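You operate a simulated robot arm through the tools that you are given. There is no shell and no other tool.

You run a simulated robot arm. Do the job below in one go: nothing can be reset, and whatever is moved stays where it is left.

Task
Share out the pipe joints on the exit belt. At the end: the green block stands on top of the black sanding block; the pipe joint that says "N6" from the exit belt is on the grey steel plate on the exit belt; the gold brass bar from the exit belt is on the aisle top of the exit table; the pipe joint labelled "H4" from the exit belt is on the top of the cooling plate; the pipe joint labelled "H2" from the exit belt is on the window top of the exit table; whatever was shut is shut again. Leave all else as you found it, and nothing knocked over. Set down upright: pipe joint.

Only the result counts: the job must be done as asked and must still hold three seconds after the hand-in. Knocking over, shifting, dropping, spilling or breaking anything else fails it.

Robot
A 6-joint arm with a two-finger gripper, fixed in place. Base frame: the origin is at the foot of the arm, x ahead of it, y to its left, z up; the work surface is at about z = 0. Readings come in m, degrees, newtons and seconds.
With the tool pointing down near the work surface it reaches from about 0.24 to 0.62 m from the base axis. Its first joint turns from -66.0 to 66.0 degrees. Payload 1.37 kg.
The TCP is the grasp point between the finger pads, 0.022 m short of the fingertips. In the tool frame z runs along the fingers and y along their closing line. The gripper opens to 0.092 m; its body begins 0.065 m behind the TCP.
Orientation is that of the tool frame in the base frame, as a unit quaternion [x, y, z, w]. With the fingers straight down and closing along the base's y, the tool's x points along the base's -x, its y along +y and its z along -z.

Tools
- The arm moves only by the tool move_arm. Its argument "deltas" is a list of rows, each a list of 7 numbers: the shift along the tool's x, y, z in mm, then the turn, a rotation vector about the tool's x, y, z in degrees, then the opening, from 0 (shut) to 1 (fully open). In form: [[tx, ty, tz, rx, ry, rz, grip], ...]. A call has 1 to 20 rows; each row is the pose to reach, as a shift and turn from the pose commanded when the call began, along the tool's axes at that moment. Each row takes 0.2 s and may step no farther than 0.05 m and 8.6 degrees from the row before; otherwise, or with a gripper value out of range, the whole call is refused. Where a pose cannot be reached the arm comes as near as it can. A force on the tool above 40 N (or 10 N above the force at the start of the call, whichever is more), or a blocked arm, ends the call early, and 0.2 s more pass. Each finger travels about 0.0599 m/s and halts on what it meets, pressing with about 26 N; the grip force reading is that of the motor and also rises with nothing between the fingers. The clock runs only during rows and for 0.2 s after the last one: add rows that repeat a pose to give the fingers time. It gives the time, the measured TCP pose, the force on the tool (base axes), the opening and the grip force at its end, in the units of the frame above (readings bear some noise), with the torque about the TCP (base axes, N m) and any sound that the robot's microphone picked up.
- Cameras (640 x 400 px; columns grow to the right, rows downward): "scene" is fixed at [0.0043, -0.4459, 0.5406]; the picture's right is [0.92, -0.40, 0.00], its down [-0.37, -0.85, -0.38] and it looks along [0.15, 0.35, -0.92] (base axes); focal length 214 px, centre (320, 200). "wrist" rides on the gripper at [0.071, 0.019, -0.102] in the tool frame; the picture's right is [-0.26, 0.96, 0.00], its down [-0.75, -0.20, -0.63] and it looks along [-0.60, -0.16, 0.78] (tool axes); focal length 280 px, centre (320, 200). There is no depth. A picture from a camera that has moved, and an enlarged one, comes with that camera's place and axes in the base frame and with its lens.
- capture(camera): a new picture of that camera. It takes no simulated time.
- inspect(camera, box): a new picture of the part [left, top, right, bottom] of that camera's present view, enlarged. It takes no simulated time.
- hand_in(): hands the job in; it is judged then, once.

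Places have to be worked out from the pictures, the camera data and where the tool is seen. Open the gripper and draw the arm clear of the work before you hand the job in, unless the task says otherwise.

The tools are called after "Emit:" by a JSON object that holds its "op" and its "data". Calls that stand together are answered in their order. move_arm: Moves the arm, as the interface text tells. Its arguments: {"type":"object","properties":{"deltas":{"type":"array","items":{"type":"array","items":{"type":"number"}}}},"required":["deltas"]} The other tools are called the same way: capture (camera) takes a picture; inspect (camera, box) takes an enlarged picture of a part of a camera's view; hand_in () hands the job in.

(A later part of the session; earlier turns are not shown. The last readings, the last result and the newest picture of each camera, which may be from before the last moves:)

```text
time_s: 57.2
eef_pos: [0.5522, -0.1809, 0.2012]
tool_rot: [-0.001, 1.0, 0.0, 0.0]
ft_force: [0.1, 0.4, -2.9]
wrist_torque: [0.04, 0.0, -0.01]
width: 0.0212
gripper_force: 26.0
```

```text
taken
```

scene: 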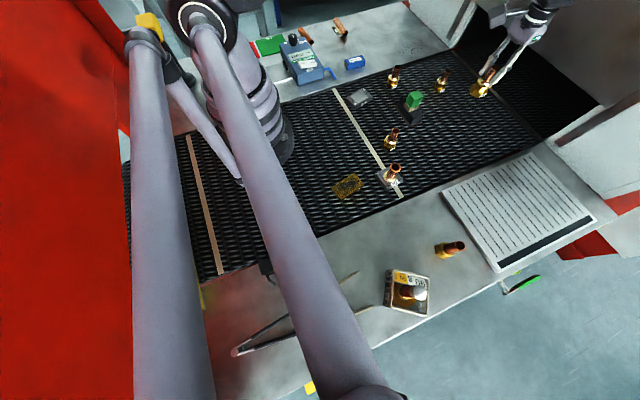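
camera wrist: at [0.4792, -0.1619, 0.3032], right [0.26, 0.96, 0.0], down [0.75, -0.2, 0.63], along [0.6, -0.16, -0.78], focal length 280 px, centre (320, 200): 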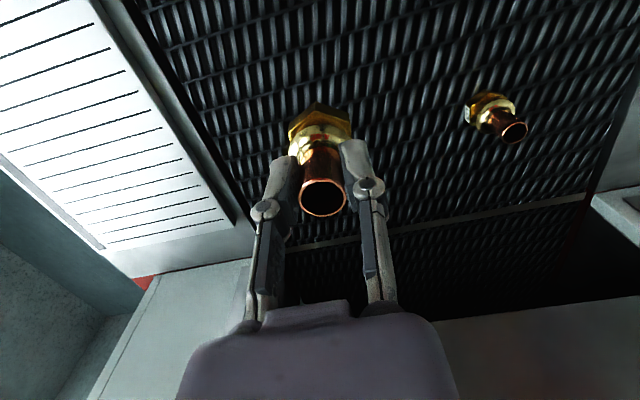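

N6 weighs about 3 N and hangs straight. I'll carry it at z ≈ 0.20 to above the steel plate, estimated at (0.359, 0.0425).

Emit:
{"op": "move_arm", "data": {"deltas": [[8, 9, 0, 0, 0, 0, 0], [29, 33, 0, 0, 0, 0, 0], [56, 65, 0, 0, 0, 0, 0], [83, 96, 0, 0, 0, 0, 0], [110, 127, 0, 0, 0, 0, 0], [137, 158, 0, 0, 0, 0, 0], [164, 190, 0, 0, 0, 0, 0], [184, 213, 0, 0, 0, 0, 0], [193, 223, 0, 0, 0, 0, 0], [193, 223, 10, 0, 0, 0, 0], [193, 223, 30, 0, 0, 0, 0], [193, 223, 50, 0, 0, 0, 0], [193, 223, 60, 0, 0, 0, 0], [193, 223, 60, 0, 0, 0, 0]]}}

Emit:
{"op": "capture", "data": {"camera": "wrist"}}

Emit:
{"op": "inspect", "data": {"camera": "wrist", "box": [240, 40, 400, 140]}}

Emit:
{"op": "inspect", "data": {"camera": "scene", "box": [320, 50, 400, 100]}}

```text
time_s: 60.2
eef_pos: [0.3597, 0.0428, 0.1391]
tool_rot: [-0.001, 1.0, -0.001, 0.0]
ft_force: [0.1, -0.7, -2.4]
wrist_torque: [0.03, 0.01, 0.0]
width: 0.0213
gripper_force: 25.8
```

```text
taken
camera wrist: at [0.287, 0.0608, 0.242], right [0.26, 0.96, 0.0], down [0.75, -0.2, 0.63], along [0.6, -0.16, -0.78], focal length 280 px, centre (320, 200)
```

wrist: 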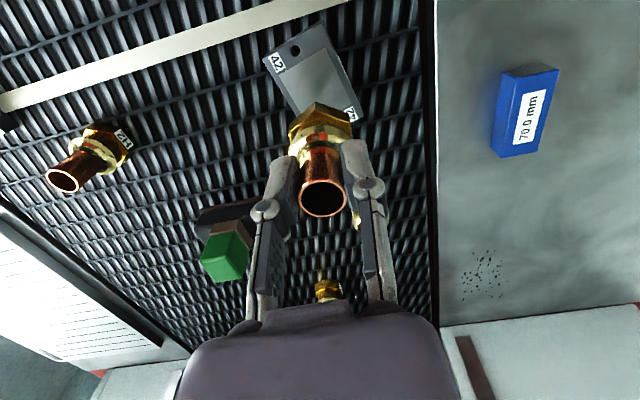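

```text
4.00 times, centred on (320, 90) of wrist
camera zoom: at [0.287, 0.0608, 0.242], right [0.26, 0.96, 0.0], down [0.75, -0.2, 0.63], along [0.6, -0.16, -0.78], focal length 1122 px, centre (320, 640)
```

zoom: 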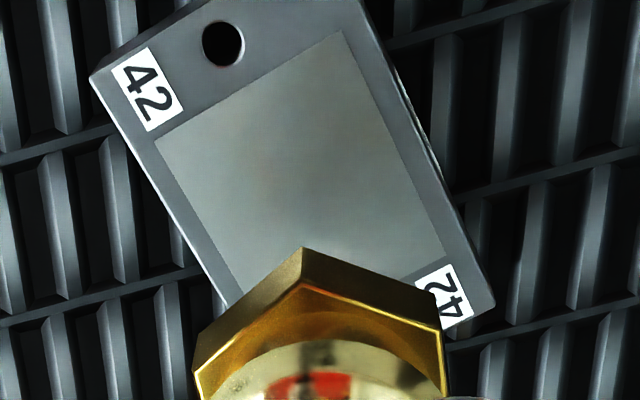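

```text
8.00 times, centred on (360, 75) of scene
camera zoom: at [0.0043, -0.4459, 0.5406], right [0.92, -0.4, 0.0], down [-0.37, -0.85, -0.38], along [0.15, 0.35, -0.92], focal length 1716 px, centre (0, 1200)
```

zoom: 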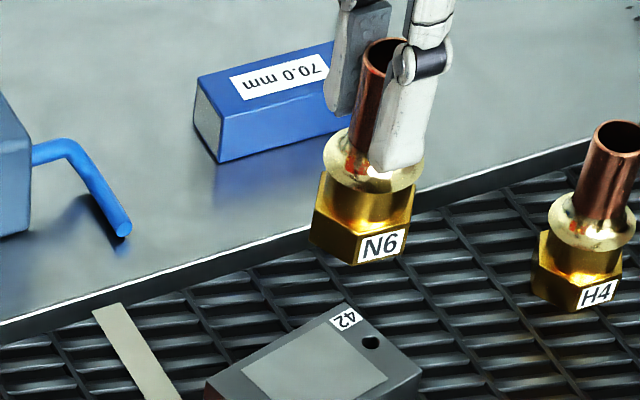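

N6 hovers over the "42" plate. Both views put the plate centre at about (0.3545, 0.0405), so I'll shift slightly and lower to just above contact.

Emit:
{"op": "move_arm", "data": {"deltas": [[5, -2.3, 8, 0, 0, 0, 0], [5, -2.3, 25, 0, 0, 0, 0], [5, -2.3, 42, 0, 0, 0, 0], [5, -2.3, 54, 0, 0, 0, 0], [5, -2.3, 58, 0, 0, 0, 0], [5, -2.3, 58, 0, 0, 0, 0]]}}

Emit:
{"op": "capture", "data": {"camera": "wrist"}}

Emit:
{"op": "inspect", "data": {"camera": "scene", "box": [330, 70, 390, 108]}}

```text
time_s: 61.6
eef_pos: [0.354, 0.04, 0.0812]
tool_rot: [0.0, 1.0, 0.0, 0.0]
ft_force: [0.0, 0.0, -2.2]
wrist_torque: [0.0, -0.03, 0.01]
width: 0.0212
gripper_force: 26.0
```

```text
taken
camera wrist: at [0.2816, 0.0586, 0.1841], right [0.26, 0.96, 0.0], down [0.75, -0.2, 0.63], along [0.6, -0.16, -0.78], focal length 280 px, centre (320, 200)
```

wrist: 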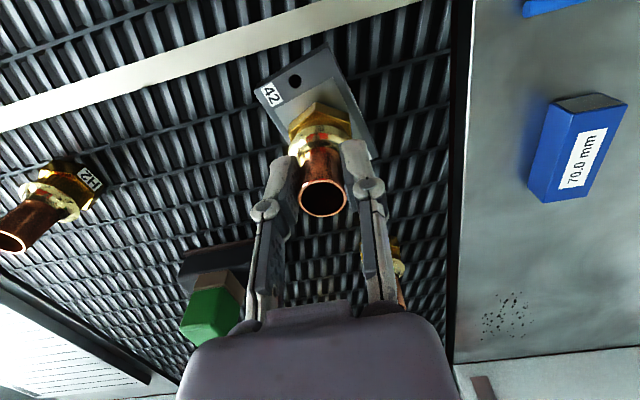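

```text
10.53 times, centred on (360, 89) of scene
camera zoom: at [0.0043, -0.4459, 0.5406], right [0.92, -0.4, 0.0], down [-0.37, -0.85, -0.38], along [0.15, 0.35, -0.92], focal length 2258 px, centre (-101, 1368)
```

zoom: 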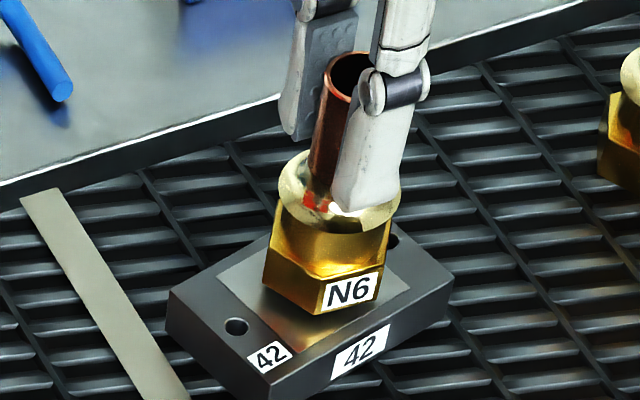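

N6 is well centred over the plate with about 5 mm to go. I'll lower in millimetre steps and read the force.

Emit:
{"op": "move_arm", "data": {"deltas": [[0, 0, 2, 0, 0, 0, 0], [0, 0, 3.5, 0, 0, 0, 0], [0, 0, 4.5, 0, 0, 0, 0]]}}

```text
time_s: 62.4
eef_pos: [0.3534, 0.0398, 0.0765]
tool_rot: [0.0, 1.0, 0.0, 0.0]
ft_force: [-1.7, -1.2, 3.4]
wrist_torque: [-0.04, -0.01, -0.02]
width: 0.0211
gripper_force: 25.8
```

The force reversed from −2.4 to +3.4 N, so N6 is resting on the plate. I'll open the fingers and check.

Emit:
{"op": "move_arm", "data": {"deltas": [[0, 0, 0, 0, 0, 0, 0.25], [0, 0, 0, 0, 0, 0, 0.35], [0, 0, 0, 0, 0, 0, 0.5], [0, 0, 0, 0, 0, 0, 0.6], [0, 0, 0, 0, 0, 0, 0.6]]}}

Emit:
{"op": "inspect", "data": {"camera": "scene", "box": [330, 70, 390, 108]}}

```text
time_s: 63.6
eef_pos: [0.3542, 0.0395, 0.0772]
tool_rot: [0.0, 1.0, 0.0, -0.001]
ft_force: [-1.3, -0.1, 0.4]
wrist_torque: [0.0, 0.0, 0.0]
width: 0.0552
gripper_force: 0.1
```

```text
10.53 times, centred on (360, 89) of scene
camera zoom: at [0.0043, -0.4459, 0.5406], right [0.92, -0.4, 0.0], down [-0.37, -0.85, -0.38], along [0.15, 0.35, -0.92], focal length 2258 px, centre (-101, 1368)
```

zoom: 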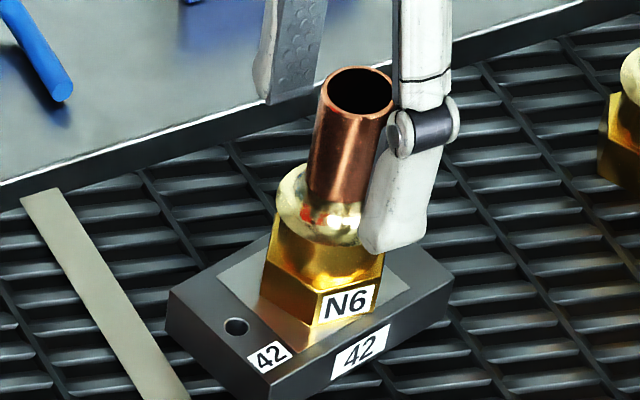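

N6 stands upright on the plate. I'll rise straight up, then go above H4 at about (0.495, 0.058).

Emit:
{"op": "move_arm", "data": {"deltas": [[0, 0, -15, 0, 0, 0, 0.6], [0, 0, -45, 0, 0, 0, 0.7], [0, 0, -85, 0, 0, 0, 0.7], [-30, 4, -100, 0, 0, 0, 0.7], [-65, 9, -100, 0, 0, 0, 0.7], [-100, 14, -100, 0, 0, 0, 0.7], [-130, 17, -90, 0, 0, 0, 0.7], [-141, 18, -60, 0, 0, 0, 0.7], [-141, 18, -43, 0, 0, 0, 0.7], [-141, 18, -43, 0, 0, 0, 0.7]]}}

Emit:
{"op": "capture", "data": {"camera": "wrist"}}

Emit:
{"op": "inspect", "data": {"camera": "wrist", "box": [260, 80, 380, 155]}}

```text
time_s: 65.8
eef_pos: [0.4951, 0.0581, 0.1195]
tool_rot: [0.0, 1.0, 0.001, 0.0]
ft_force: [-0.8, -0.2, 0.5]
wrist_torque: [0.0, -0.02, 0.01]
width: 0.0646
gripper_force: 0.0
```

```text
taken
camera wrist: at [0.4228, 0.0762, 0.2224], right [0.26, 0.96, 0.0], down [0.75, -0.2, 0.63], along [0.6, -0.16, -0.78], focal length 280 px, centre (320, 200)
```

wrist: 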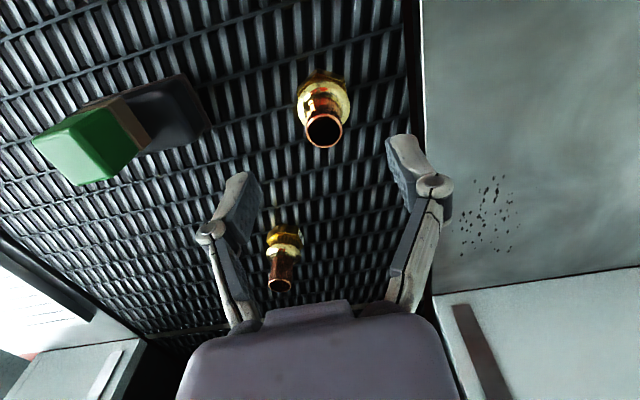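

```text
5.33 times, centred on (320, 118) of wrist
camera zoom: at [0.4228, 0.0762, 0.2224], right [0.26, 0.96, 0.0], down [0.75, -0.2, 0.63], along [0.6, -0.16, -0.78], focal length 1495 px, centre (320, 640)
```

zoom: 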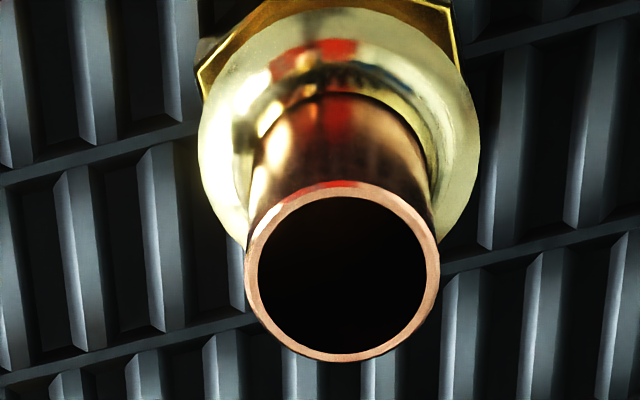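

H4's pipe shows about (−2, +1.6) mm from the tool axis. I'll correct, go down to z ≈ 0.061 and close on the pipe.

Emit:
{"op": "move_arm", "data": {"deltas": [[2.1, 1.6, 15, 0, 0, 0, 0.7], [2.1, 1.6, 35, 0, 0, 0, 0.7], [2.1, 1.6, 51, 0, 0, 0, 0.7], [2.1, 1.6, 58.5, 0, 0, 0, 0.7], [2.1, 1.6, 58.5, 0, 0, 0, 0.5], [2.1, 1.6, 58.5, 0, 0, 0, 0.3], [2.1, 1.6, 58.5, 0, 0, 0, 0.1], [2.1, 1.6, 58.5, 0, 0, 0, 0], [2.1, 1.6, 58.5, 0, 0, 0, 0], [2.1, 1.6, 58.5, 0, 0, 0, 0]]}}

Emit:
{"op": "capture", "data": {"camera": "wrist"}}

Emit:
{"op": "inspect", "data": {"camera": "scene", "box": [360, 55, 440, 105]}}

```text
time_s: 68.0
eef_pos: [0.492, 0.059, 0.0622]
tool_rot: [0.0, 1.0, 0.0, -0.001]
ft_force: [0.8, 0.2, -0.1]
wrist_torque: [0.03, 0.0, 0.04]
width: 0.0212
gripper_force: 26.1
```

```text
taken
camera wrist: at [0.4203, 0.0779, 0.1638], right [0.26, 0.96, 0.0], down [0.75, -0.2, 0.63], along [0.6, -0.16, -0.78], focal length 280 px, centre (320, 200)
```

wrist: 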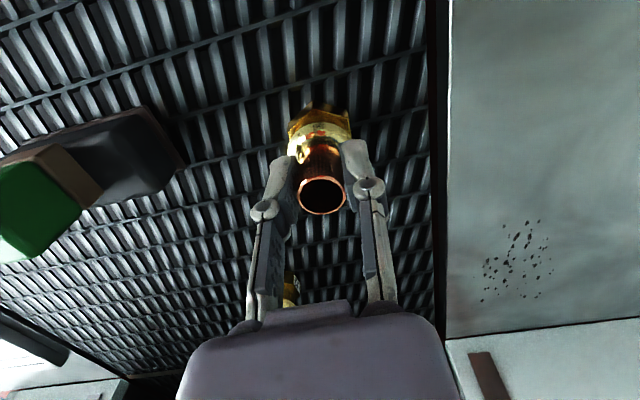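

```text
8.00 times, centred on (400, 80) of scene
camera zoom: at [0.0043, -0.4459, 0.5406], right [0.92, -0.4, 0.0], down [-0.37, -0.85, -0.38], along [0.15, 0.35, -0.92], focal length 1716 px, centre (-320, 1160)
```

zoom: 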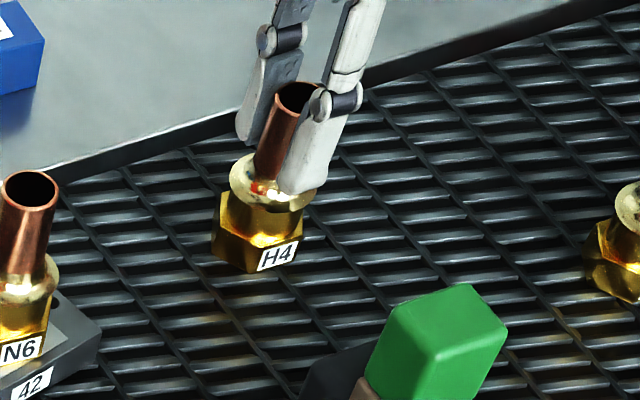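

H4 is gripped at 0.0212 m. I'll lift it gently to z ≈ 0.20.

Emit:
{"op": "move_arm", "data": {"deltas": [[0, 0, -2, 0, 0, 0, 0], [0, 0, -6, 0, 0, 0, 0], [0, 0, -14, 0, 0, 0, 0], [0, 0, -28, 0, 0, 0, 0], [0, 0, -48, 0, 0, 0, 0], [0, 0, -73, 0, 0, 0, 0], [0, 0, -100, 0, 0, 0, 0], [0, 0, -125, 0, 0, 0, 0], [0, 0, -139, 0, 0, 0, 0], [0, 0, -139, 0, 0, 0, 0]]}}

Emit:
{"op": "capture", "data": {"camera": "wrist"}}

```text
time_s: 70.2
eef_pos: [0.4926, 0.0599, 0.2012]
tool_rot: [0.0, 1.0, 0.0, 0.0]
ft_force: [0.5, 0.4, -1.6]
wrist_torque: [0.01, 0.0, -0.01]
width: 0.0211
gripper_force: 25.8
```

```text
taken
camera wrist: at [0.4203, 0.0788, 0.3036], right [0.26, 0.96, 0.0], down [0.75, -0.2, 0.63], along [0.6, -0.16, -0.78], focal length 280 px, centre (320, 200)
```

wrist: 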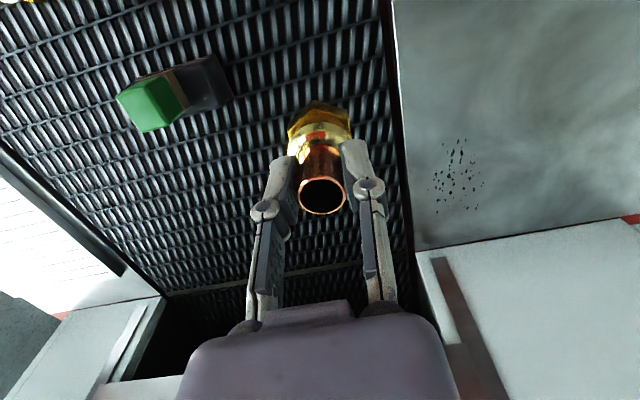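

H4 hangs straight. I'll carry it at z ≈ 0.20 across to above the near corner of the cooling plate, at about (0.437, −0.390).

Emit:
{"op": "move_arm", "data": {"deltas": [[1.2, -10, 0, 0, 0, 0, 0], [4.3, -35, 0, 0, 0, 0, 0], [9.3, -75, 0, 0, 0, 0, 0], [14.2, -115, 0, 0, 0, 0, 0], [19.2, -155, 0, 0, 0, 0, 0], [24.1, -195, 0, 0, 0, 0, 0], [29, -235, 0, 0, 0, 0, 0], [34, -275, 0, 0, 0, 0, 0], [39, -315, 0, 0, 0, 0, 0], [44, -355, 0, 0, 0, 0, 0], [49, -395, 0, 0, 0, 0, 0], [53, -430, 0, 0, 0, 0, 0], [55.6, -446, 0, 0, 0, 0, 0], [55.6, -450, 0, 0, 0, 0, 0], [55.6, -450, 0, 0, 0, 0, 0]]}}

Emit:
{"op": "capture", "data": {"camera": "wrist"}}

Emit:
{"op": "capture", "data": {"camera": "scene"}}

```text
time_s: 73.4
eef_pos: [0.4356, -0.39, 0.2014]
tool_rot: [0.0, 1.0, 0.0, 0.0]
ft_force: [0.2, 1.2, -1.9]
wrist_torque: [0.01, 0.03, 0.0]
width: 0.0213
gripper_force: 26.1
```

```text
taken
camera wrist: at [0.3645, -0.3713, 0.3039], right [0.26, 0.96, 0.0], down [0.75, -0.2, 0.62], along [0.6, -0.16, -0.78], focal length 280 px, centre (320, 200)
```

wrist: 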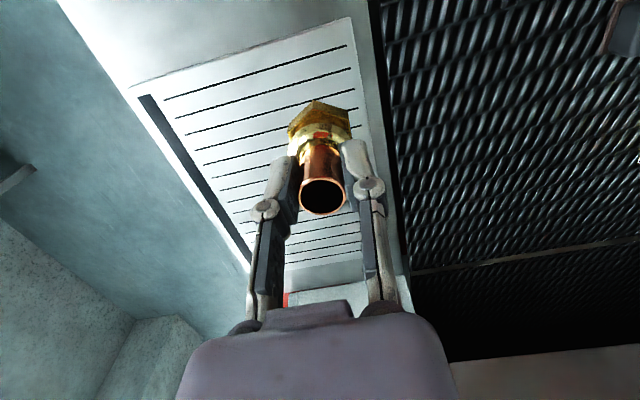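

```text
taken
```

scene: 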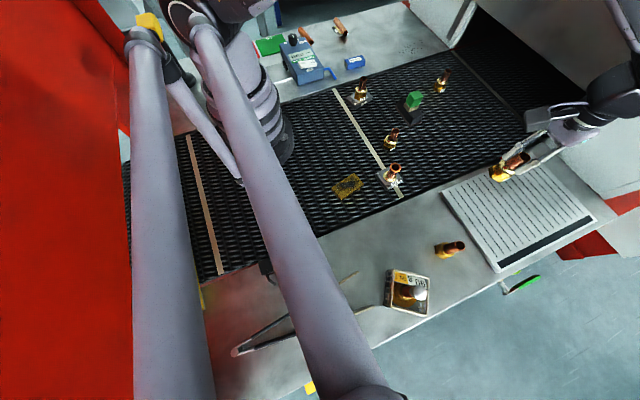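

The plate's near corner is at about (0.400, −0.355), so H4 would stand about 35 mm inside both edges. I'll lower it to z ≈ 0.095 and judge the remaining gap.

Emit:
{"op": "move_arm", "data": {"deltas": [[0, 0, 10, 0, 0, 0, 0], [0, 0, 35, 0, 0, 0, 0], [0, 0, 65, 0, 0, 0, 0], [0, 0, 90, 0, 0, 0, 0], [0, 0, 104, 0, 0, 0, 0], [0, 0, 107, 0, 0, 0, 0], [0, 0, 107, 0, 0, 0, 0]]}}

Emit:
{"op": "capture", "data": {"camera": "wrist"}}

Emit:
{"op": "inspect", "data": {"camera": "scene", "box": [430, 160, 510, 210]}}

```text
time_s: 75.0
eef_pos: [0.4381, -0.3899, 0.0933]
tool_rot: [0.0, 1.0, -0.001, 0.0]
ft_force: [-0.1, 0.0, -2.2]
wrist_torque: [0.01, 0.01, 0.02]
width: 0.0211
gripper_force: 25.8
```

```text
taken
camera wrist: at [0.3646, -0.3715, 0.1967], right [0.26, 0.96, 0.0], down [0.75, -0.2, 0.63], along [0.6, -0.16, -0.78], focal length 280 px, centre (320, 200)
```

wrist: 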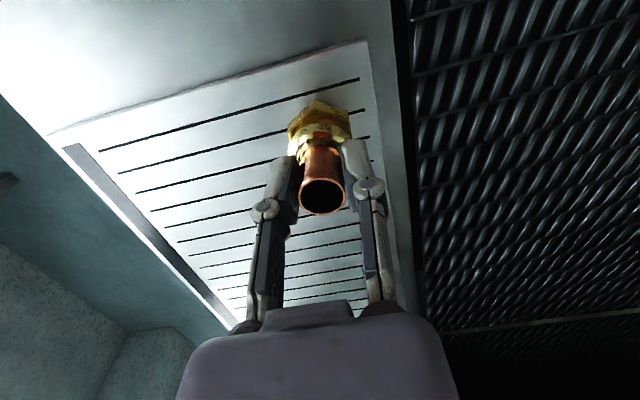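

```text
8.00 times, centred on (470, 185) of scene
camera zoom: at [0.0043, -0.4459, 0.5406], right [0.92, -0.4, 0.0], down [-0.37, -0.85, -0.38], along [0.15, 0.35, -0.92], focal length 1716 px, centre (-880, 320)
```

zoom: 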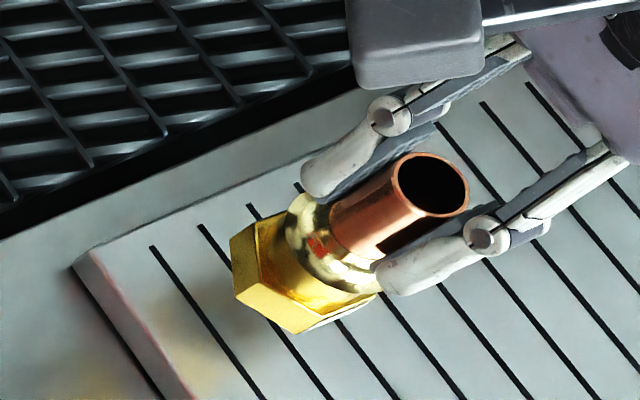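

About 20 mm should remain. I'll lower 16 mm and then feel for contact.

Emit:
{"op": "move_arm", "data": {"deltas": [[0, 0, 5, 0, 0, 0, 0], [0, 0, 10, 0, 0, 0, 0], [0, 0, 14, 0, 0, 0, 0], [0, 0, 16, 0, 0, 0, 0], [0, 0, 16, 0, 0, 0, 0]]}}

Emit:
{"op": "inspect", "data": {"camera": "scene", "box": [430, 160, 510, 210]}}

```text
time_s: 76.2
eef_pos: [0.4372, -0.3901, 0.0788]
tool_rot: [0.001, 1.0, -0.001, 0.0]
ft_force: [0.1, 0.7, -1.2]
wrist_torque: [0.01, 0.02, 0.01]
width: 0.0213
gripper_force: 25.6
```

```text
8.00 times, centred on (470, 185) of scene
camera zoom: at [0.0043, -0.4459, 0.5406], right [0.92, -0.4, 0.0], down [-0.37, -0.85, -0.38], along [0.15, 0.35, -0.92], focal length 1716 px, centre (-880, 320)
```

zoom: 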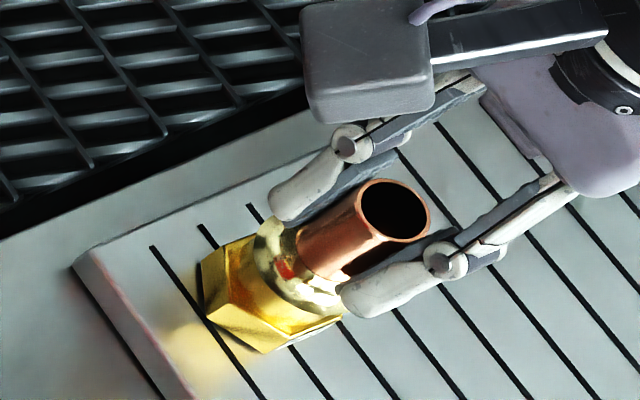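

No contact yet. I'll go down another 3 mm slowly.

Emit:
{"op": "move_arm", "data": {"deltas": [[0, 0, 1.5, 0, 0, 0, 0], [0, 0, 3, 0, 0, 0, 0]]}}

```text
time_s: 76.8
eef_pos: [0.4369, -0.3908, 0.0755]
tool_rot: [0.0, 1.0, -0.001, 0.001]
ft_force: [-3.1, 2.7, 7.1]
wrist_torque: [-0.07, 0.13, -0.07]
width: 0.0213
gripper_force: 25.8
```

Contact reads about 9 N of support. I'll ease up by 0.7 mm and open the fingers gradually.

Emit:
{"op": "move_arm", "data": {"deltas": [[0, 0, -0.7, 0, 0, 0, 0], [0, 0, -0.7, 0, 0, 0, 0.25], [0, 0, -0.7, 0, 0, 0, 0.35], [0, 0, -0.7, 0, 0, 0, 0.5], [0, 0, -0.7, 0, 0, 0, 0.6], [0, 0, -0.7, 0, 0, 0, 0.6]]}}

Emit:
{"op": "inspect", "data": {"camera": "scene", "box": [430, 160, 510, 210]}}

Emit:
{"op": "capture", "data": {"camera": "wrist"}}

```text
time_s: 78.2
eef_pos: [0.4364, -0.3902, 0.0768]
tool_rot: [-0.001, 1.0, -0.001, 0.0]
ft_force: [-0.6, -0.3, -0.5]
wrist_torque: [0.03, -0.02, 0.0]
width: 0.0552
gripper_force: 0.0
```

```text
8.00 times, centred on (470, 185) of scene
camera zoom: at [0.0043, -0.4459, 0.5406], right [0.92, -0.4, 0.0], down [-0.37, -0.85, -0.38], along [0.15, 0.35, -0.92], focal length 1716 px, centre (-880, 320)
```

zoom: 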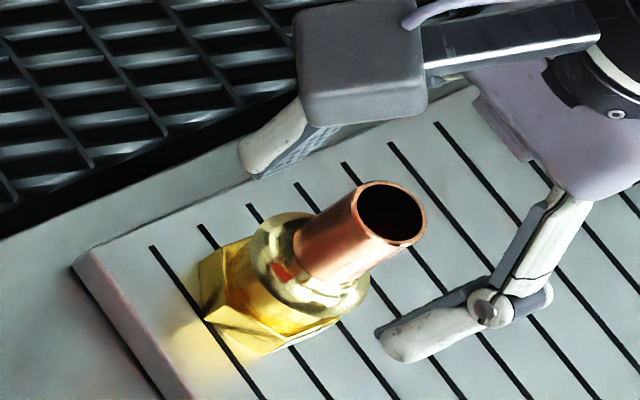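

```text
taken
camera wrist: at [0.3645, -0.3716, 0.1784], right [0.26, 0.96, 0.0], down [0.75, -0.2, 0.63], along [0.6, -0.16, -0.78], focal length 280 px, centre (320, 200)
```

wrist: 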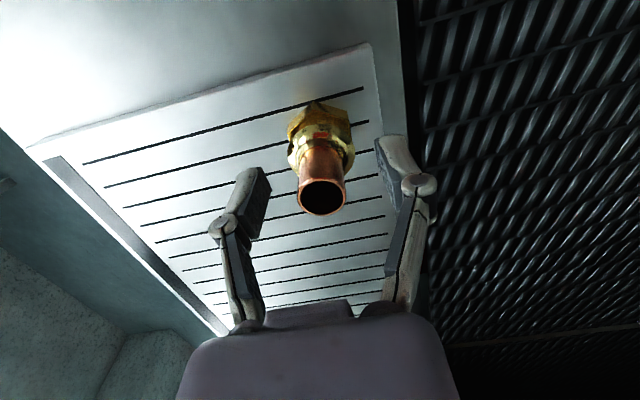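

H4 stands on the cooling plate. I'll rise and go to H2 at about (0.354, −0.160).

Emit:
{"op": "move_arm", "data": {"deltas": [[0, 0, -15, 0, 0, 0, 0.6], [0, 0, -45, 0, 0, 0, 0.7], [0, 0, -85, 0, 0, 0, 0.7], [0, 0, -115, 0, 0, 0, 0.7], [12, 35, -115, 0, 0, 0, 0.7], [26, 75, -115, 0, 0, 0, 0.7], [41, 115, -115, 0, 0, 0, 0.7], [55, 155, -115, 0, 0, 0, 0.7], [70, 195, -115, 0, 0, 0, 0.7], [82, 230, -100, 0, 0, 0, 0.7], [82, 230, -60, 0, 0, 0, 0.7], [82, 230, -43, 0, 0, 0, 0.7], [82, 230, -43, 0, 0, 0, 0.7]]}}

Emit:
{"op": "capture", "data": {"camera": "wrist"}}

Emit:
{"op": "inspect", "data": {"camera": "wrist", "box": [260, 80, 380, 155]}}

Emit:
{"op": "inspect", "data": {"camera": "scene", "box": [420, 150, 500, 200]}}

```text
time_s: 81.0
eef_pos: [0.3546, -0.1618, 0.1191]
tool_rot: [0.0, 1.0, 0.0, 0.0]
ft_force: [-0.2, -0.2, 0.9]
wrist_torque: [0.0, 0.02, 0.04]
width: 0.0641
gripper_force: 0.0
```

```text
taken
camera wrist: at [0.2826, -0.1418, 0.2218], right [0.26, 0.96, 0.0], down [0.75, -0.2, 0.63], along [0.6, -0.16, -0.78], focal length 280 px, centre (320, 200)
```

wrist: 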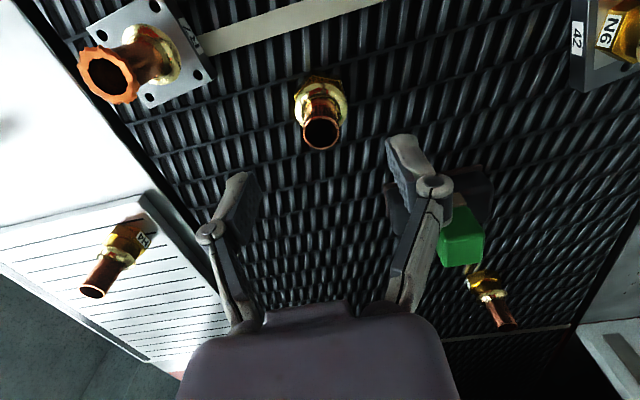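

```text
5.33 times, centred on (320, 118) of wrist
camera zoom: at [0.2826, -0.1418, 0.2218], right [0.26, 0.96, 0.0], down [0.75, -0.2, 0.63], along [0.6, -0.16, -0.78], focal length 1495 px, centre (320, 640)
```

zoom: 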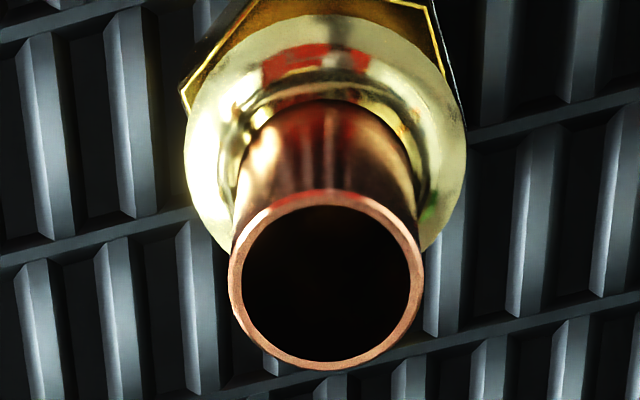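

```text
8.00 times, centred on (460, 175) of scene
camera zoom: at [0.0043, -0.4459, 0.5406], right [0.92, -0.4, 0.0], down [-0.37, -0.85, -0.38], along [0.15, 0.35, -0.92], focal length 1716 px, centre (-800, 400)
```

zoom: 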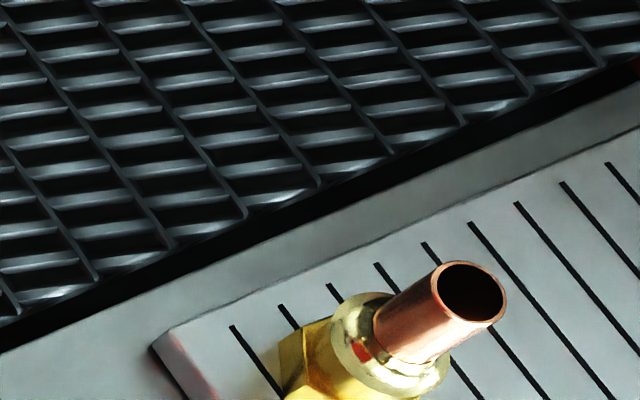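

H2 is almost exactly on the tool axis. I'll go down to z ≈ 0.061 and close on its pipe.

Emit:
{"op": "move_arm", "data": {"deltas": [[1, 0, 15, 0, 0, 0, 0.7], [1, 0, 35, 0, 0, 0, 0.7], [1, 0, 51, 0, 0, 0, 0.7], [1, 0, 58, 0, 0, 0, 0.7], [1, 0, 58, 0, 0, 0, 0.5], [1, 0, 58, 0, 0, 0, 0.3], [1, 0, 58, 0, 0, 0, 0.1], [1, 0, 58, 0, 0, 0, 0], [1, 0, 58, 0, 0, 0, 0], [1, 0, 58, 0, 0, 0, 0]]}}

Emit:
{"op": "capture", "data": {"camera": "wrist"}}

Emit:
{"op": "inspect", "data": {"camera": "scene", "box": [360, 110, 440, 160]}}

```text
time_s: 83.2
eef_pos: [0.3534, -0.1603, 0.0607]
tool_rot: [0.0, 1.0, 0.0, 0.0]
ft_force: [-0.1, -0.3, 0.0]
wrist_torque: [-0.04, -0.04, -0.01]
width: 0.0212
gripper_force: 26.2
```

```text
taken
camera wrist: at [0.2813, -0.1416, 0.1632], right [0.26, 0.96, 0.0], down [0.75, -0.2, 0.63], along [0.6, -0.16, -0.78], focal length 280 px, centre (320, 200)
```

wrist: 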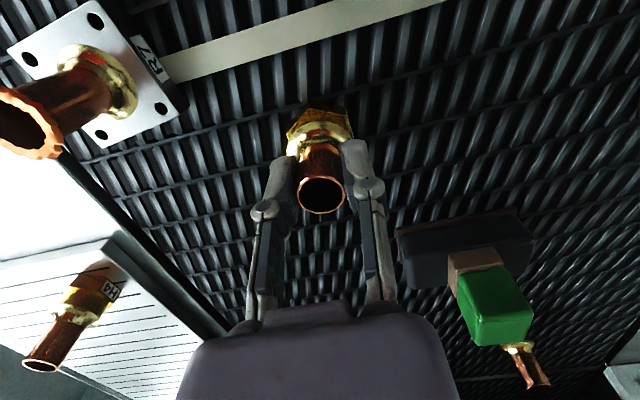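

```text
8.00 times, centred on (400, 135) of scene
camera zoom: at [0.0043, -0.4459, 0.5406], right [0.92, -0.4, 0.0], down [-0.37, -0.85, -0.38], along [0.15, 0.35, -0.92], focal length 1716 px, centre (-320, 720)
```

zoom: 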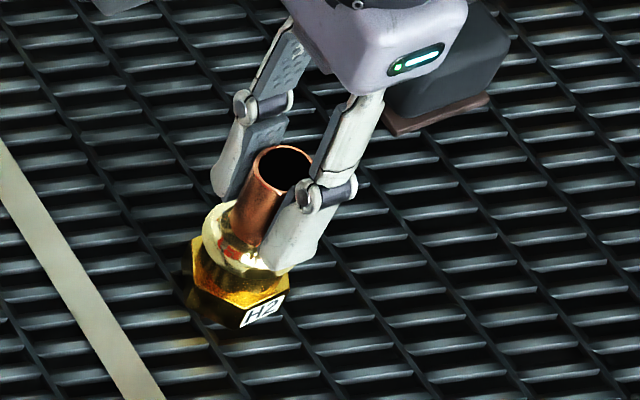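

H2 is gripped. I'll lift it to z ≈ 0.20 and carry it over R7 to a free spot on the window top, at about (0.335, −0.395).

Emit:
{"op": "move_arm", "data": {"deltas": [[0, 0, -2, 0, 0, 0, 0], [0, 0, -6, 0, 0, 0, 0], [0, 0, -14, 0, 0, 0, 0], [0, 0, -28, 0, 0, 0, 0], [0, 0, -48, 0, 0, 0, 0], [0, 0, -73, 0, 0, 0, 0], [0, 0, -100, 0, 0, 0, 0], [0, 0, -125, 0, 0, 0, 0], [0, 0, -139, 0, 0, 0, 0], [0.8, -10, -139, 0, 0, 0, 0], [3, -40, -139, 0, 0, 0, 0], [6, -80, -139, 0, 0, 0, 0], [9.5, -120, -139, 0, 0, 0, 0], [12.6, -160, -139, 0, 0, 0, 0], [15.8, -200, -139, 0, 0, 0, 0], [18, -228, -139, 0, 0, 0, 0], [18.5, -235, -139, 0, 0, 0, 0], [18.5, -235, -139, 0, 0, 0, 0]]}}

Emit:
{"op": "capture", "data": {"camera": "wrist"}}

Emit:
{"op": "capture", "data": {"camera": "scene"}}

```text
time_s: 87.0
eef_pos: [0.3344, -0.3952, 0.1991]
tool_rot: [0.0, 1.0, 0.0, 0.0]
ft_force: [-0.4, 0.4, -2.3]
wrist_torque: [0.02, -0.01, -0.04]
width: 0.0213
gripper_force: 26.5
```

```text
taken
camera wrist: at [0.2625, -0.3765, 0.3024], right [0.26, 0.96, 0.0], down [0.75, -0.2, 0.63], along [0.6, -0.16, -0.78], focal length 280 px, centre (320, 200)
```

wrist: 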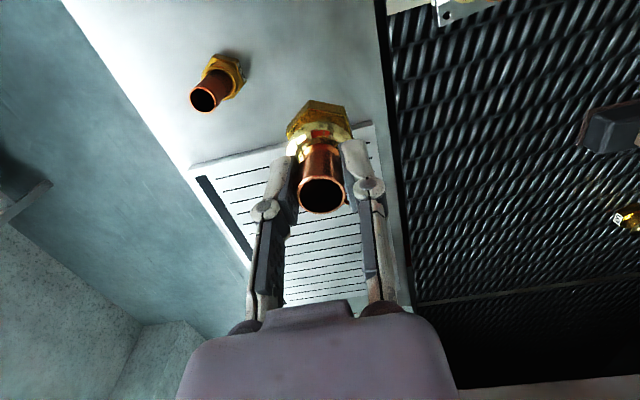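

```text
taken
```

scene: 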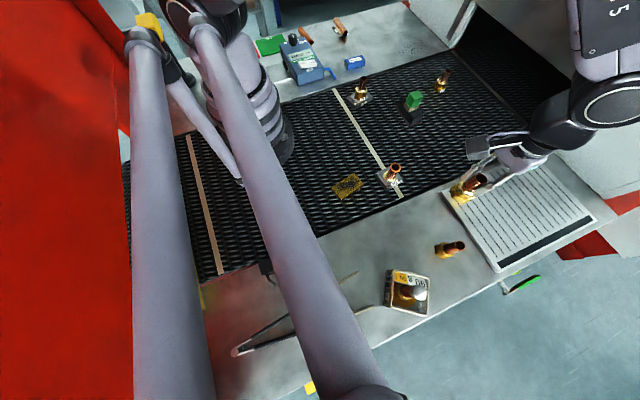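

The landing spot is bare table. I'll lower H2 to z ≈ 0.080 and check.

Emit:
{"op": "move_arm", "data": {"deltas": [[0, 0, 10, 0, 0, 0, 0], [0, 0, 35, 0, 0, 0, 0], [0, 0, 65, 0, 0, 0, 0], [0, 0, 92, 0, 0, 0, 0], [0, 0, 110, 0, 0, 0, 0], [0, 0, 119, 0, 0, 0, 0], [0, 0, 119, 0, 0, 0, 0]]}}

Emit:
{"op": "inspect", "data": {"camera": "scene", "box": [390, 180, 470, 230]}}

Emit:
{"op": "capture", "data": {"camera": "wrist"}}

```text
time_s: 88.6
eef_pos: [0.336, -0.3953, 0.0795]
tool_rot: [0.0, 1.0, -0.001, -0.001]
ft_force: [-0.1, -0.2, -2.5]
wrist_torque: [0.04, 0.02, 0.02]
width: 0.0213
gripper_force: 25.8
```

```text
8.00 times, centred on (430, 205) of scene
camera zoom: at [0.0043, -0.4459, 0.5406], right [0.92, -0.4, 0.0], down [-0.37, -0.85, -0.38], along [0.15, 0.35, -0.92], focal length 1716 px, centre (-560, 160)
```

zoom: 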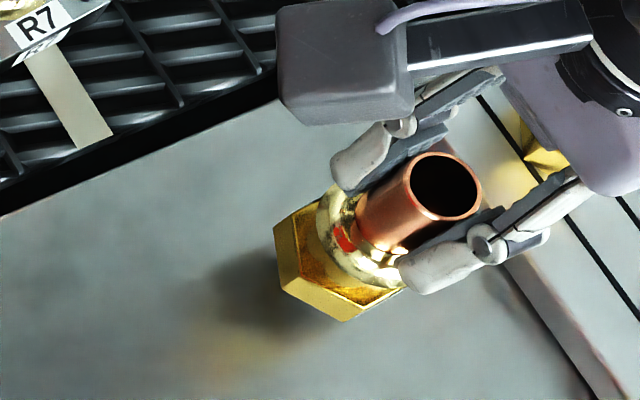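

```text
taken
camera wrist: at [0.2633, -0.3763, 0.1832], right [0.26, 0.96, 0.0], down [0.75, -0.2, 0.63], along [0.6, -0.16, -0.78], focal length 280 px, centre (320, 200)
```

wrist: 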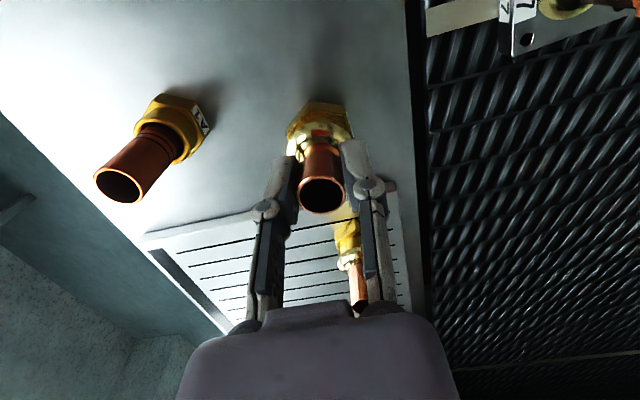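

There is a clear gap below H2. I'll lower 12 mm and read the force.

Emit:
{"op": "move_arm", "data": {"deltas": [[0, 0, 5, 0, 0, 0, 0], [0, 0, 9, 0, 0, 0, 0], [0, 0, 12, 0, 0, 0, 0], [0, 0, 12, 0, 0, 0, 0]]}}

Emit:
{"op": "inspect", "data": {"camera": "scene", "box": [390, 180, 470, 230]}}

```text
time_s: 89.6
eef_pos: [0.3358, -0.3963, 0.0672]
tool_rot: [0.0, 1.0, 0.0, 0.0]
ft_force: [-1.3, 0.5, -2.0]
wrist_torque: [0.02, 0.0, 0.02]
width: 0.0211
gripper_force: 26.4
```

```text
8.00 times, centred on (430, 205) of scene
camera zoom: at [0.0043, -0.4459, 0.5406], right [0.92, -0.4, 0.0], down [-0.37, -0.85, -0.38], along [0.15, 0.35, -0.92], focal length 1716 px, centre (-560, 160)
```

zoom: 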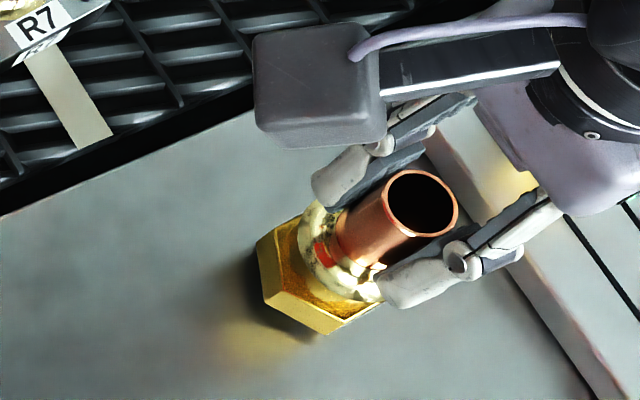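

No contact yet, though the shadow is closing in. I'll lower another 4 mm in small steps.

Emit:
{"op": "move_arm", "data": {"deltas": [[0, 0, 2, 0, 0, 0, 0], [0, 0, 3.5, 0, 0, 0, 0], [0, 0, 4.5, 0, 0, 0, 0]]}}

```text
time_s: 90.4
eef_pos: [0.3361, -0.3953, 0.065]
tool_rot: [0.0, 1.0, 0.0, 0.0]
ft_force: [-0.6, 0.3, -2.1]
wrist_torque: [-0.03, -0.01, -0.01]
width: 0.0214
gripper_force: 25.8
```

Still no contact. I'll go another 2 mm.

Emit:
{"op": "move_arm", "data": {"deltas": [[0, 0, 1, 0, 0, 0, 0], [0, 0, 2, 0, 0, 0, 0]]}}

```text
time_s: 91.0
eef_pos: [0.3353, -0.3953, 0.061]
tool_rot: [0.001, 1.0, 0.001, 0.0]
ft_force: [0.4, 0.0, -1.7]
wrist_torque: [0.03, 0.0, 0.0]
width: 0.0213
gripper_force: 26.2
```

The load still reads −1.7 N, so it has not touched down. I'll go another millimetre and look.

Emit:
{"op": "move_arm", "data": {"deltas": [[0, 0, 0.6, 0, 0, 0, 0], [0, 0, 1.2, 0, 0, 0, 0]]}}

Emit:
{"op": "inspect", "data": {"camera": "scene", "box": [400, 190, 450, 221]}}

```text
time_s: 91.6
eef_pos: [0.3349, -0.396, 0.0618]
tool_rot: [0.0, 1.0, 0.0, -0.001]
ft_force: [-1.6, 2.0, 6.8]
wrist_torque: [0.0, 0.2, -0.06]
width: 0.0212
gripper_force: 25.7
```

```text
12.80 times, centred on (425, 206) of scene
camera zoom: at [0.0043, -0.4459, 0.5406], right [0.92, -0.4, 0.0], down [-0.37, -0.85, -0.38], along [0.15, 0.35, -0.92], focal length 2745 px, centre (-1024, 130)
```

zoom: 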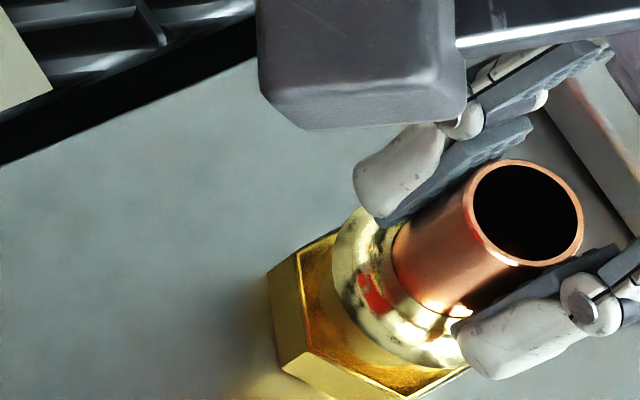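

Contact reads +6.8 N, so H2 rests on the table. I'll ease up by half a millimetre and open.

Emit:
{"op": "move_arm", "data": {"deltas": [[0, 0, -0.5, 0, 0, 0, 0], [0, 0, -0.5, 0, 0, 0, 0.25], [0, 0, -0.5, 0, 0, 0, 0.35], [0, 0, -0.5, 0, 0, 0, 0.5], [0, 0, -0.5, 0, 0, 0, 0.6], [0, 0, -0.5, 0, 0, 0, 0.6]]}}

Emit:
{"op": "inspect", "data": {"camera": "scene", "box": [390, 180, 470, 230]}}

Emit:
{"op": "capture", "data": {"camera": "wrist"}}

```text
time_s: 93.0
eef_pos: [0.3348, -0.3954, 0.0625]
tool_rot: [0.0, 1.0, 0.0, -0.001]
ft_force: [-0.2, 0.9, 0.4]
wrist_torque: [0.02, 0.01, -0.01]
width: 0.0552
gripper_force: 0.0
```

```text
8.00 times, centred on (430, 205) of scene
camera zoom: at [0.0043, -0.4459, 0.5406], right [0.92, -0.4, 0.0], down [-0.37, -0.85, -0.38], along [0.15, 0.35, -0.92], focal length 1716 px, centre (-560, 160)
```

zoom: 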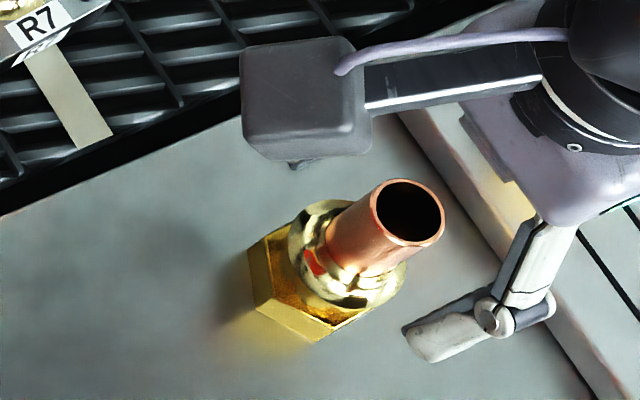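

```text
taken
camera wrist: at [0.263, -0.3769, 0.164], right [0.26, 0.96, 0.0], down [0.75, -0.2, 0.63], along [0.6, -0.16, -0.78], focal length 280 px, centre (320, 200)
```

wrist: 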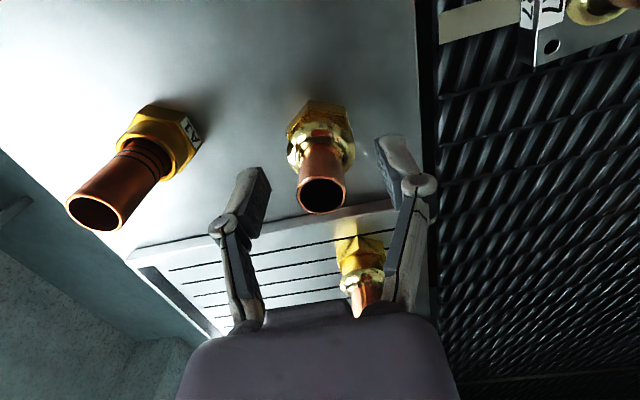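

H2 stands on the window top. I'll rise and go over to the gold brass bar, estimated at (0.178, −0.238) with heading about +11°.

Emit:
{"op": "move_arm", "data": {"deltas": [[0, 0, -15, 0, 0, 0, 0.6], [0, 0, -50, 0, 0, 0, 0.7], [0, 0, -90, 0, 0, 0, 0.8], [0, 0, -125, 0, 0, 0, 0.8], [26, 26, -130, 0, 0, -2, 0.8], [56, 56, -130, 0, 0, -5, 0.8], [86, 86, -130, 0, 0, -8, 0.8], [116, 116, -130, 0, 0, -10.6, 0.8], [146, 146, -120, 0, 0, -10.6, 0.8], [157, 158, -90, 0, 0, -10.6, 0.8], [157, 158, -80, 0, 0, -10.6, 0.8]]}}

Emit:
{"op": "capture", "data": {"camera": "wrist"}}

Emit:
{"op": "capture", "data": {"camera": "scene"}}

```text
time_s: 95.4
eef_pos: [0.1774, -0.2381, 0.1416]
tool_rot: [-0.092, 0.996, 0.0, 0.001]
ft_force: [-0.3, 0.5, 0.2]
wrist_torque: [0.0, -0.04, 0.04]
width: 0.0737
gripper_force: 0.0
```

```text
taken
camera wrist: at [0.1028, -0.2321, 0.244], right [0.08, 1.0, 0.0], down [0.78, -0.06, 0.63], along [0.62, -0.05, -0.78], focal length 280 px, centre (320, 200)
```

wrist: 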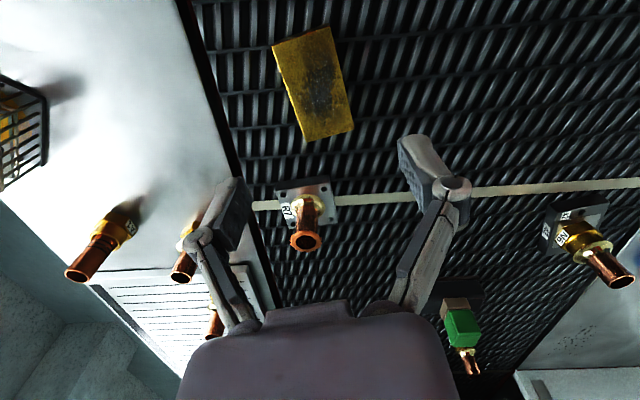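

```text
taken
```

scene: 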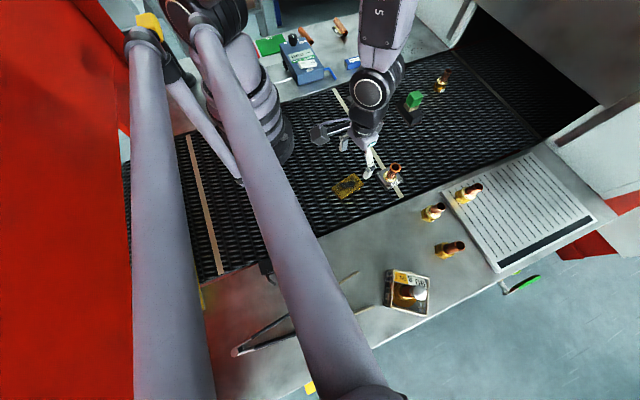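

The bar's corners are clear in the wrist view. I'll enlarge both views to judge its height and centre before going down.

Emit:
{"op": "inspect", "data": {"camera": "wrist", "box": [250, 10, 378, 90]}}

Emit:
{"op": "inspect", "data": {"camera": "wrist", "box": [250, 80, 378, 160]}}

Emit:
{"op": "inspect", "data": {"camera": "scene", "box": [320, 166, 376, 201]}}

```text
5.00 times, centred on (314, 50) of wrist
camera zoom: at [0.1028, -0.2321, 0.244], right [0.08, 1.0, 0.0], down [0.78, -0.06, 0.63], along [0.62, -0.05, -0.78], focal length 1402 px, centre (350, 950)
```

zoom: 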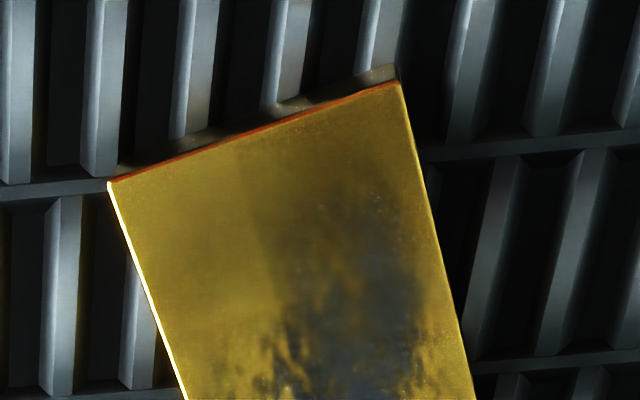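

```text
5.00 times, centred on (314, 120) of wrist
camera zoom: at [0.1028, -0.2321, 0.244], right [0.08, 1.0, 0.0], down [0.78, -0.06, 0.63], along [0.62, -0.05, -0.78], focal length 1402 px, centre (350, 600)
```

zoom: 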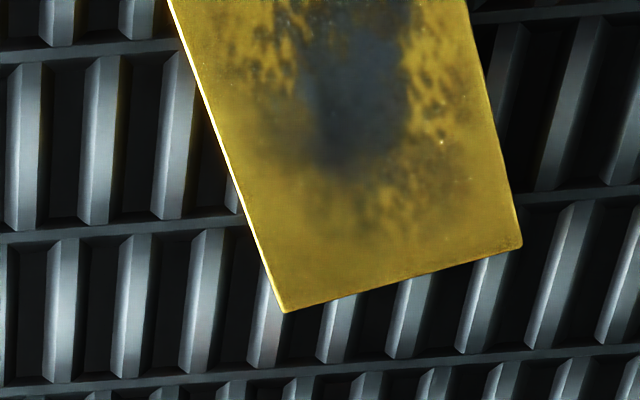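

```text
11.43 times, centred on (348, 184) of scene
camera zoom: at [0.0043, -0.4459, 0.5406], right [0.92, -0.4, 0.0], down [-0.37, -0.85, -0.38], along [0.15, 0.35, -0.92], focal length 2451 px, centre (0, 389)
```

zoom: 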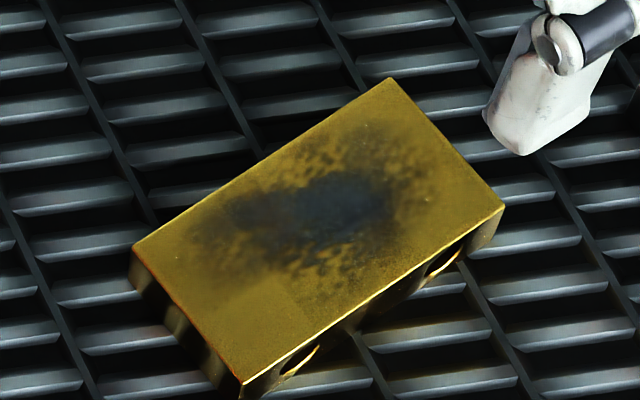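

The bar measures about 78 × 43 × 18 mm, centred at (0.175, −0.241) with heading 12°. I'll align and go down to z ≈ 0.06 to check before the last stretch.

Emit:
{"op": "move_arm", "data": {"deltas": [[2.9, -2.4, 20, 0, 0, -1.4, 0.7], [2.9, -2.4, 50, 0, 0, -1.4, 0.7], [2.9, -2.4, 80, 0, 0, -1.4, 0.7], [2.9, -2.4, 80, 0, 0, -1.4, 0.7]]}}

Emit:
{"op": "capture", "data": {"camera": "wrist"}}

Emit:
{"op": "inspect", "data": {"camera": "scene", "box": [310, 140, 406, 200]}}

```text
time_s: 96.4
eef_pos: [0.1757, -0.2405, 0.061]
tool_rot: [-0.105, 0.994, -0.001, 0.0]
ft_force: [-0.1, -0.6, -0.3]
wrist_torque: [0.04, 0.01, -0.03]
width: 0.0644
gripper_force: 0.0
```

```text
taken
camera wrist: at [0.1013, -0.2364, 0.1641], right [0.06, 1.0, 0.0], down [0.78, -0.04, 0.63], along [0.62, -0.04, -0.78], focal length 280 px, centre (320, 200)
```

wrist: 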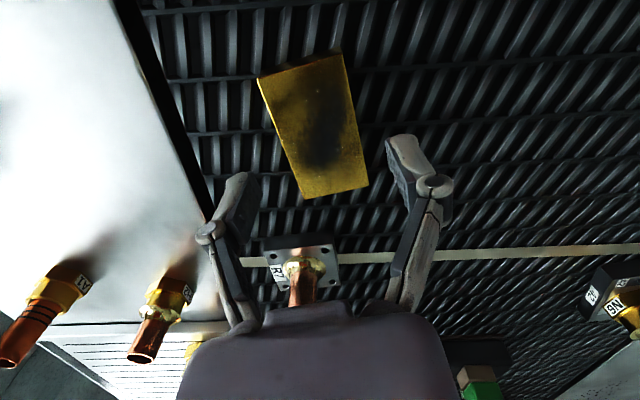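

```text
6.67 times, centred on (358, 170) of scene
camera zoom: at [0.0043, -0.4459, 0.5406], right [0.92, -0.4, 0.0], down [-0.37, -0.85, -0.38], along [0.15, 0.35, -0.92], focal length 1430 px, centre (67, 400)
```

zoom: 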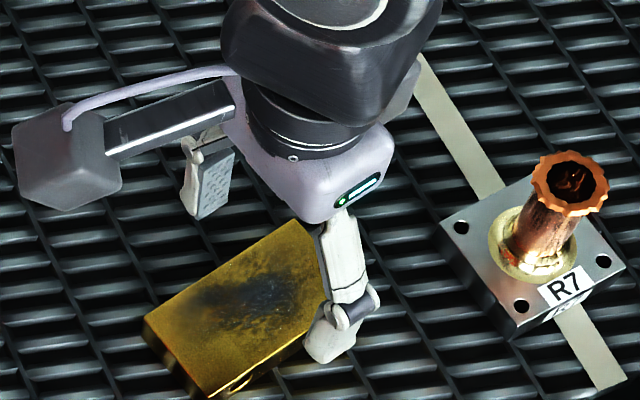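

The bar is centred (diagonals cross at (320, 137.5), expected (320, 139)). I'll go down to z ≈ 0.0255, close, and lift a few millimetres.

Emit:
{"op": "move_arm", "data": {"deltas": [[0, 0, 15, 0, 0, 0, 0.7], [0, 0, 28, 0, 0, 0, 0.7], [0, 0, 35.5, 0, 0, 0, 0.7], [0, 0, 35.5, 0, 0, 0, 0.5], [0, 0, 35.5, 0, 0, 0, 0.3], [0, 0, 35.5, 0, 0, 0, 0.1], [0, 0, 35.5, 0, 0, 0, 0], [0, 0, 35.5, 0, 0, 0, 0], [0, 0, 35.5, 0, 0, 0, 0]]}}

Emit:
{"op": "capture", "data": {"camera": "wrist"}}

Emit:
{"op": "inspect", "data": {"camera": "scene", "box": [310, 140, 406, 200]}}

```text
time_s: 98.4
eef_pos: [0.1761, -0.24, 0.0261]
tool_rot: [-0.104, 0.995, 0.0, 0.0]
ft_force: [-1.8, 0.8, 1.2]
wrist_torque: [0.0, -0.01, -0.02]
width: 0.0438
gripper_force: 26.5
```

```text
taken
camera wrist: at [0.1008, -0.2365, 0.1284], right [0.06, 1.0, 0.0], down [0.78, -0.04, 0.62], along [0.62, -0.04, -0.78], focal length 280 px, centre (320, 200)
```

wrist: 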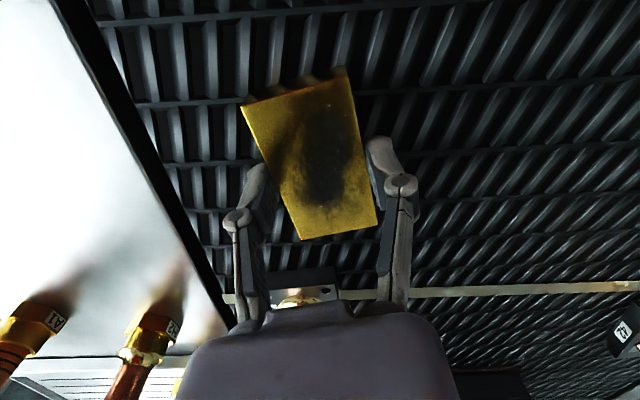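

```text
6.67 times, centred on (358, 170) of scene
camera zoom: at [0.0043, -0.4459, 0.5406], right [0.92, -0.4, 0.0], down [-0.37, -0.85, -0.38], along [0.15, 0.35, -0.92], focal length 1430 px, centre (67, 400)
```

zoom: 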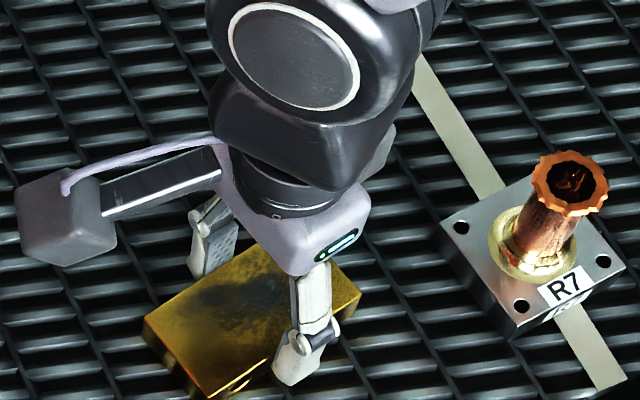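

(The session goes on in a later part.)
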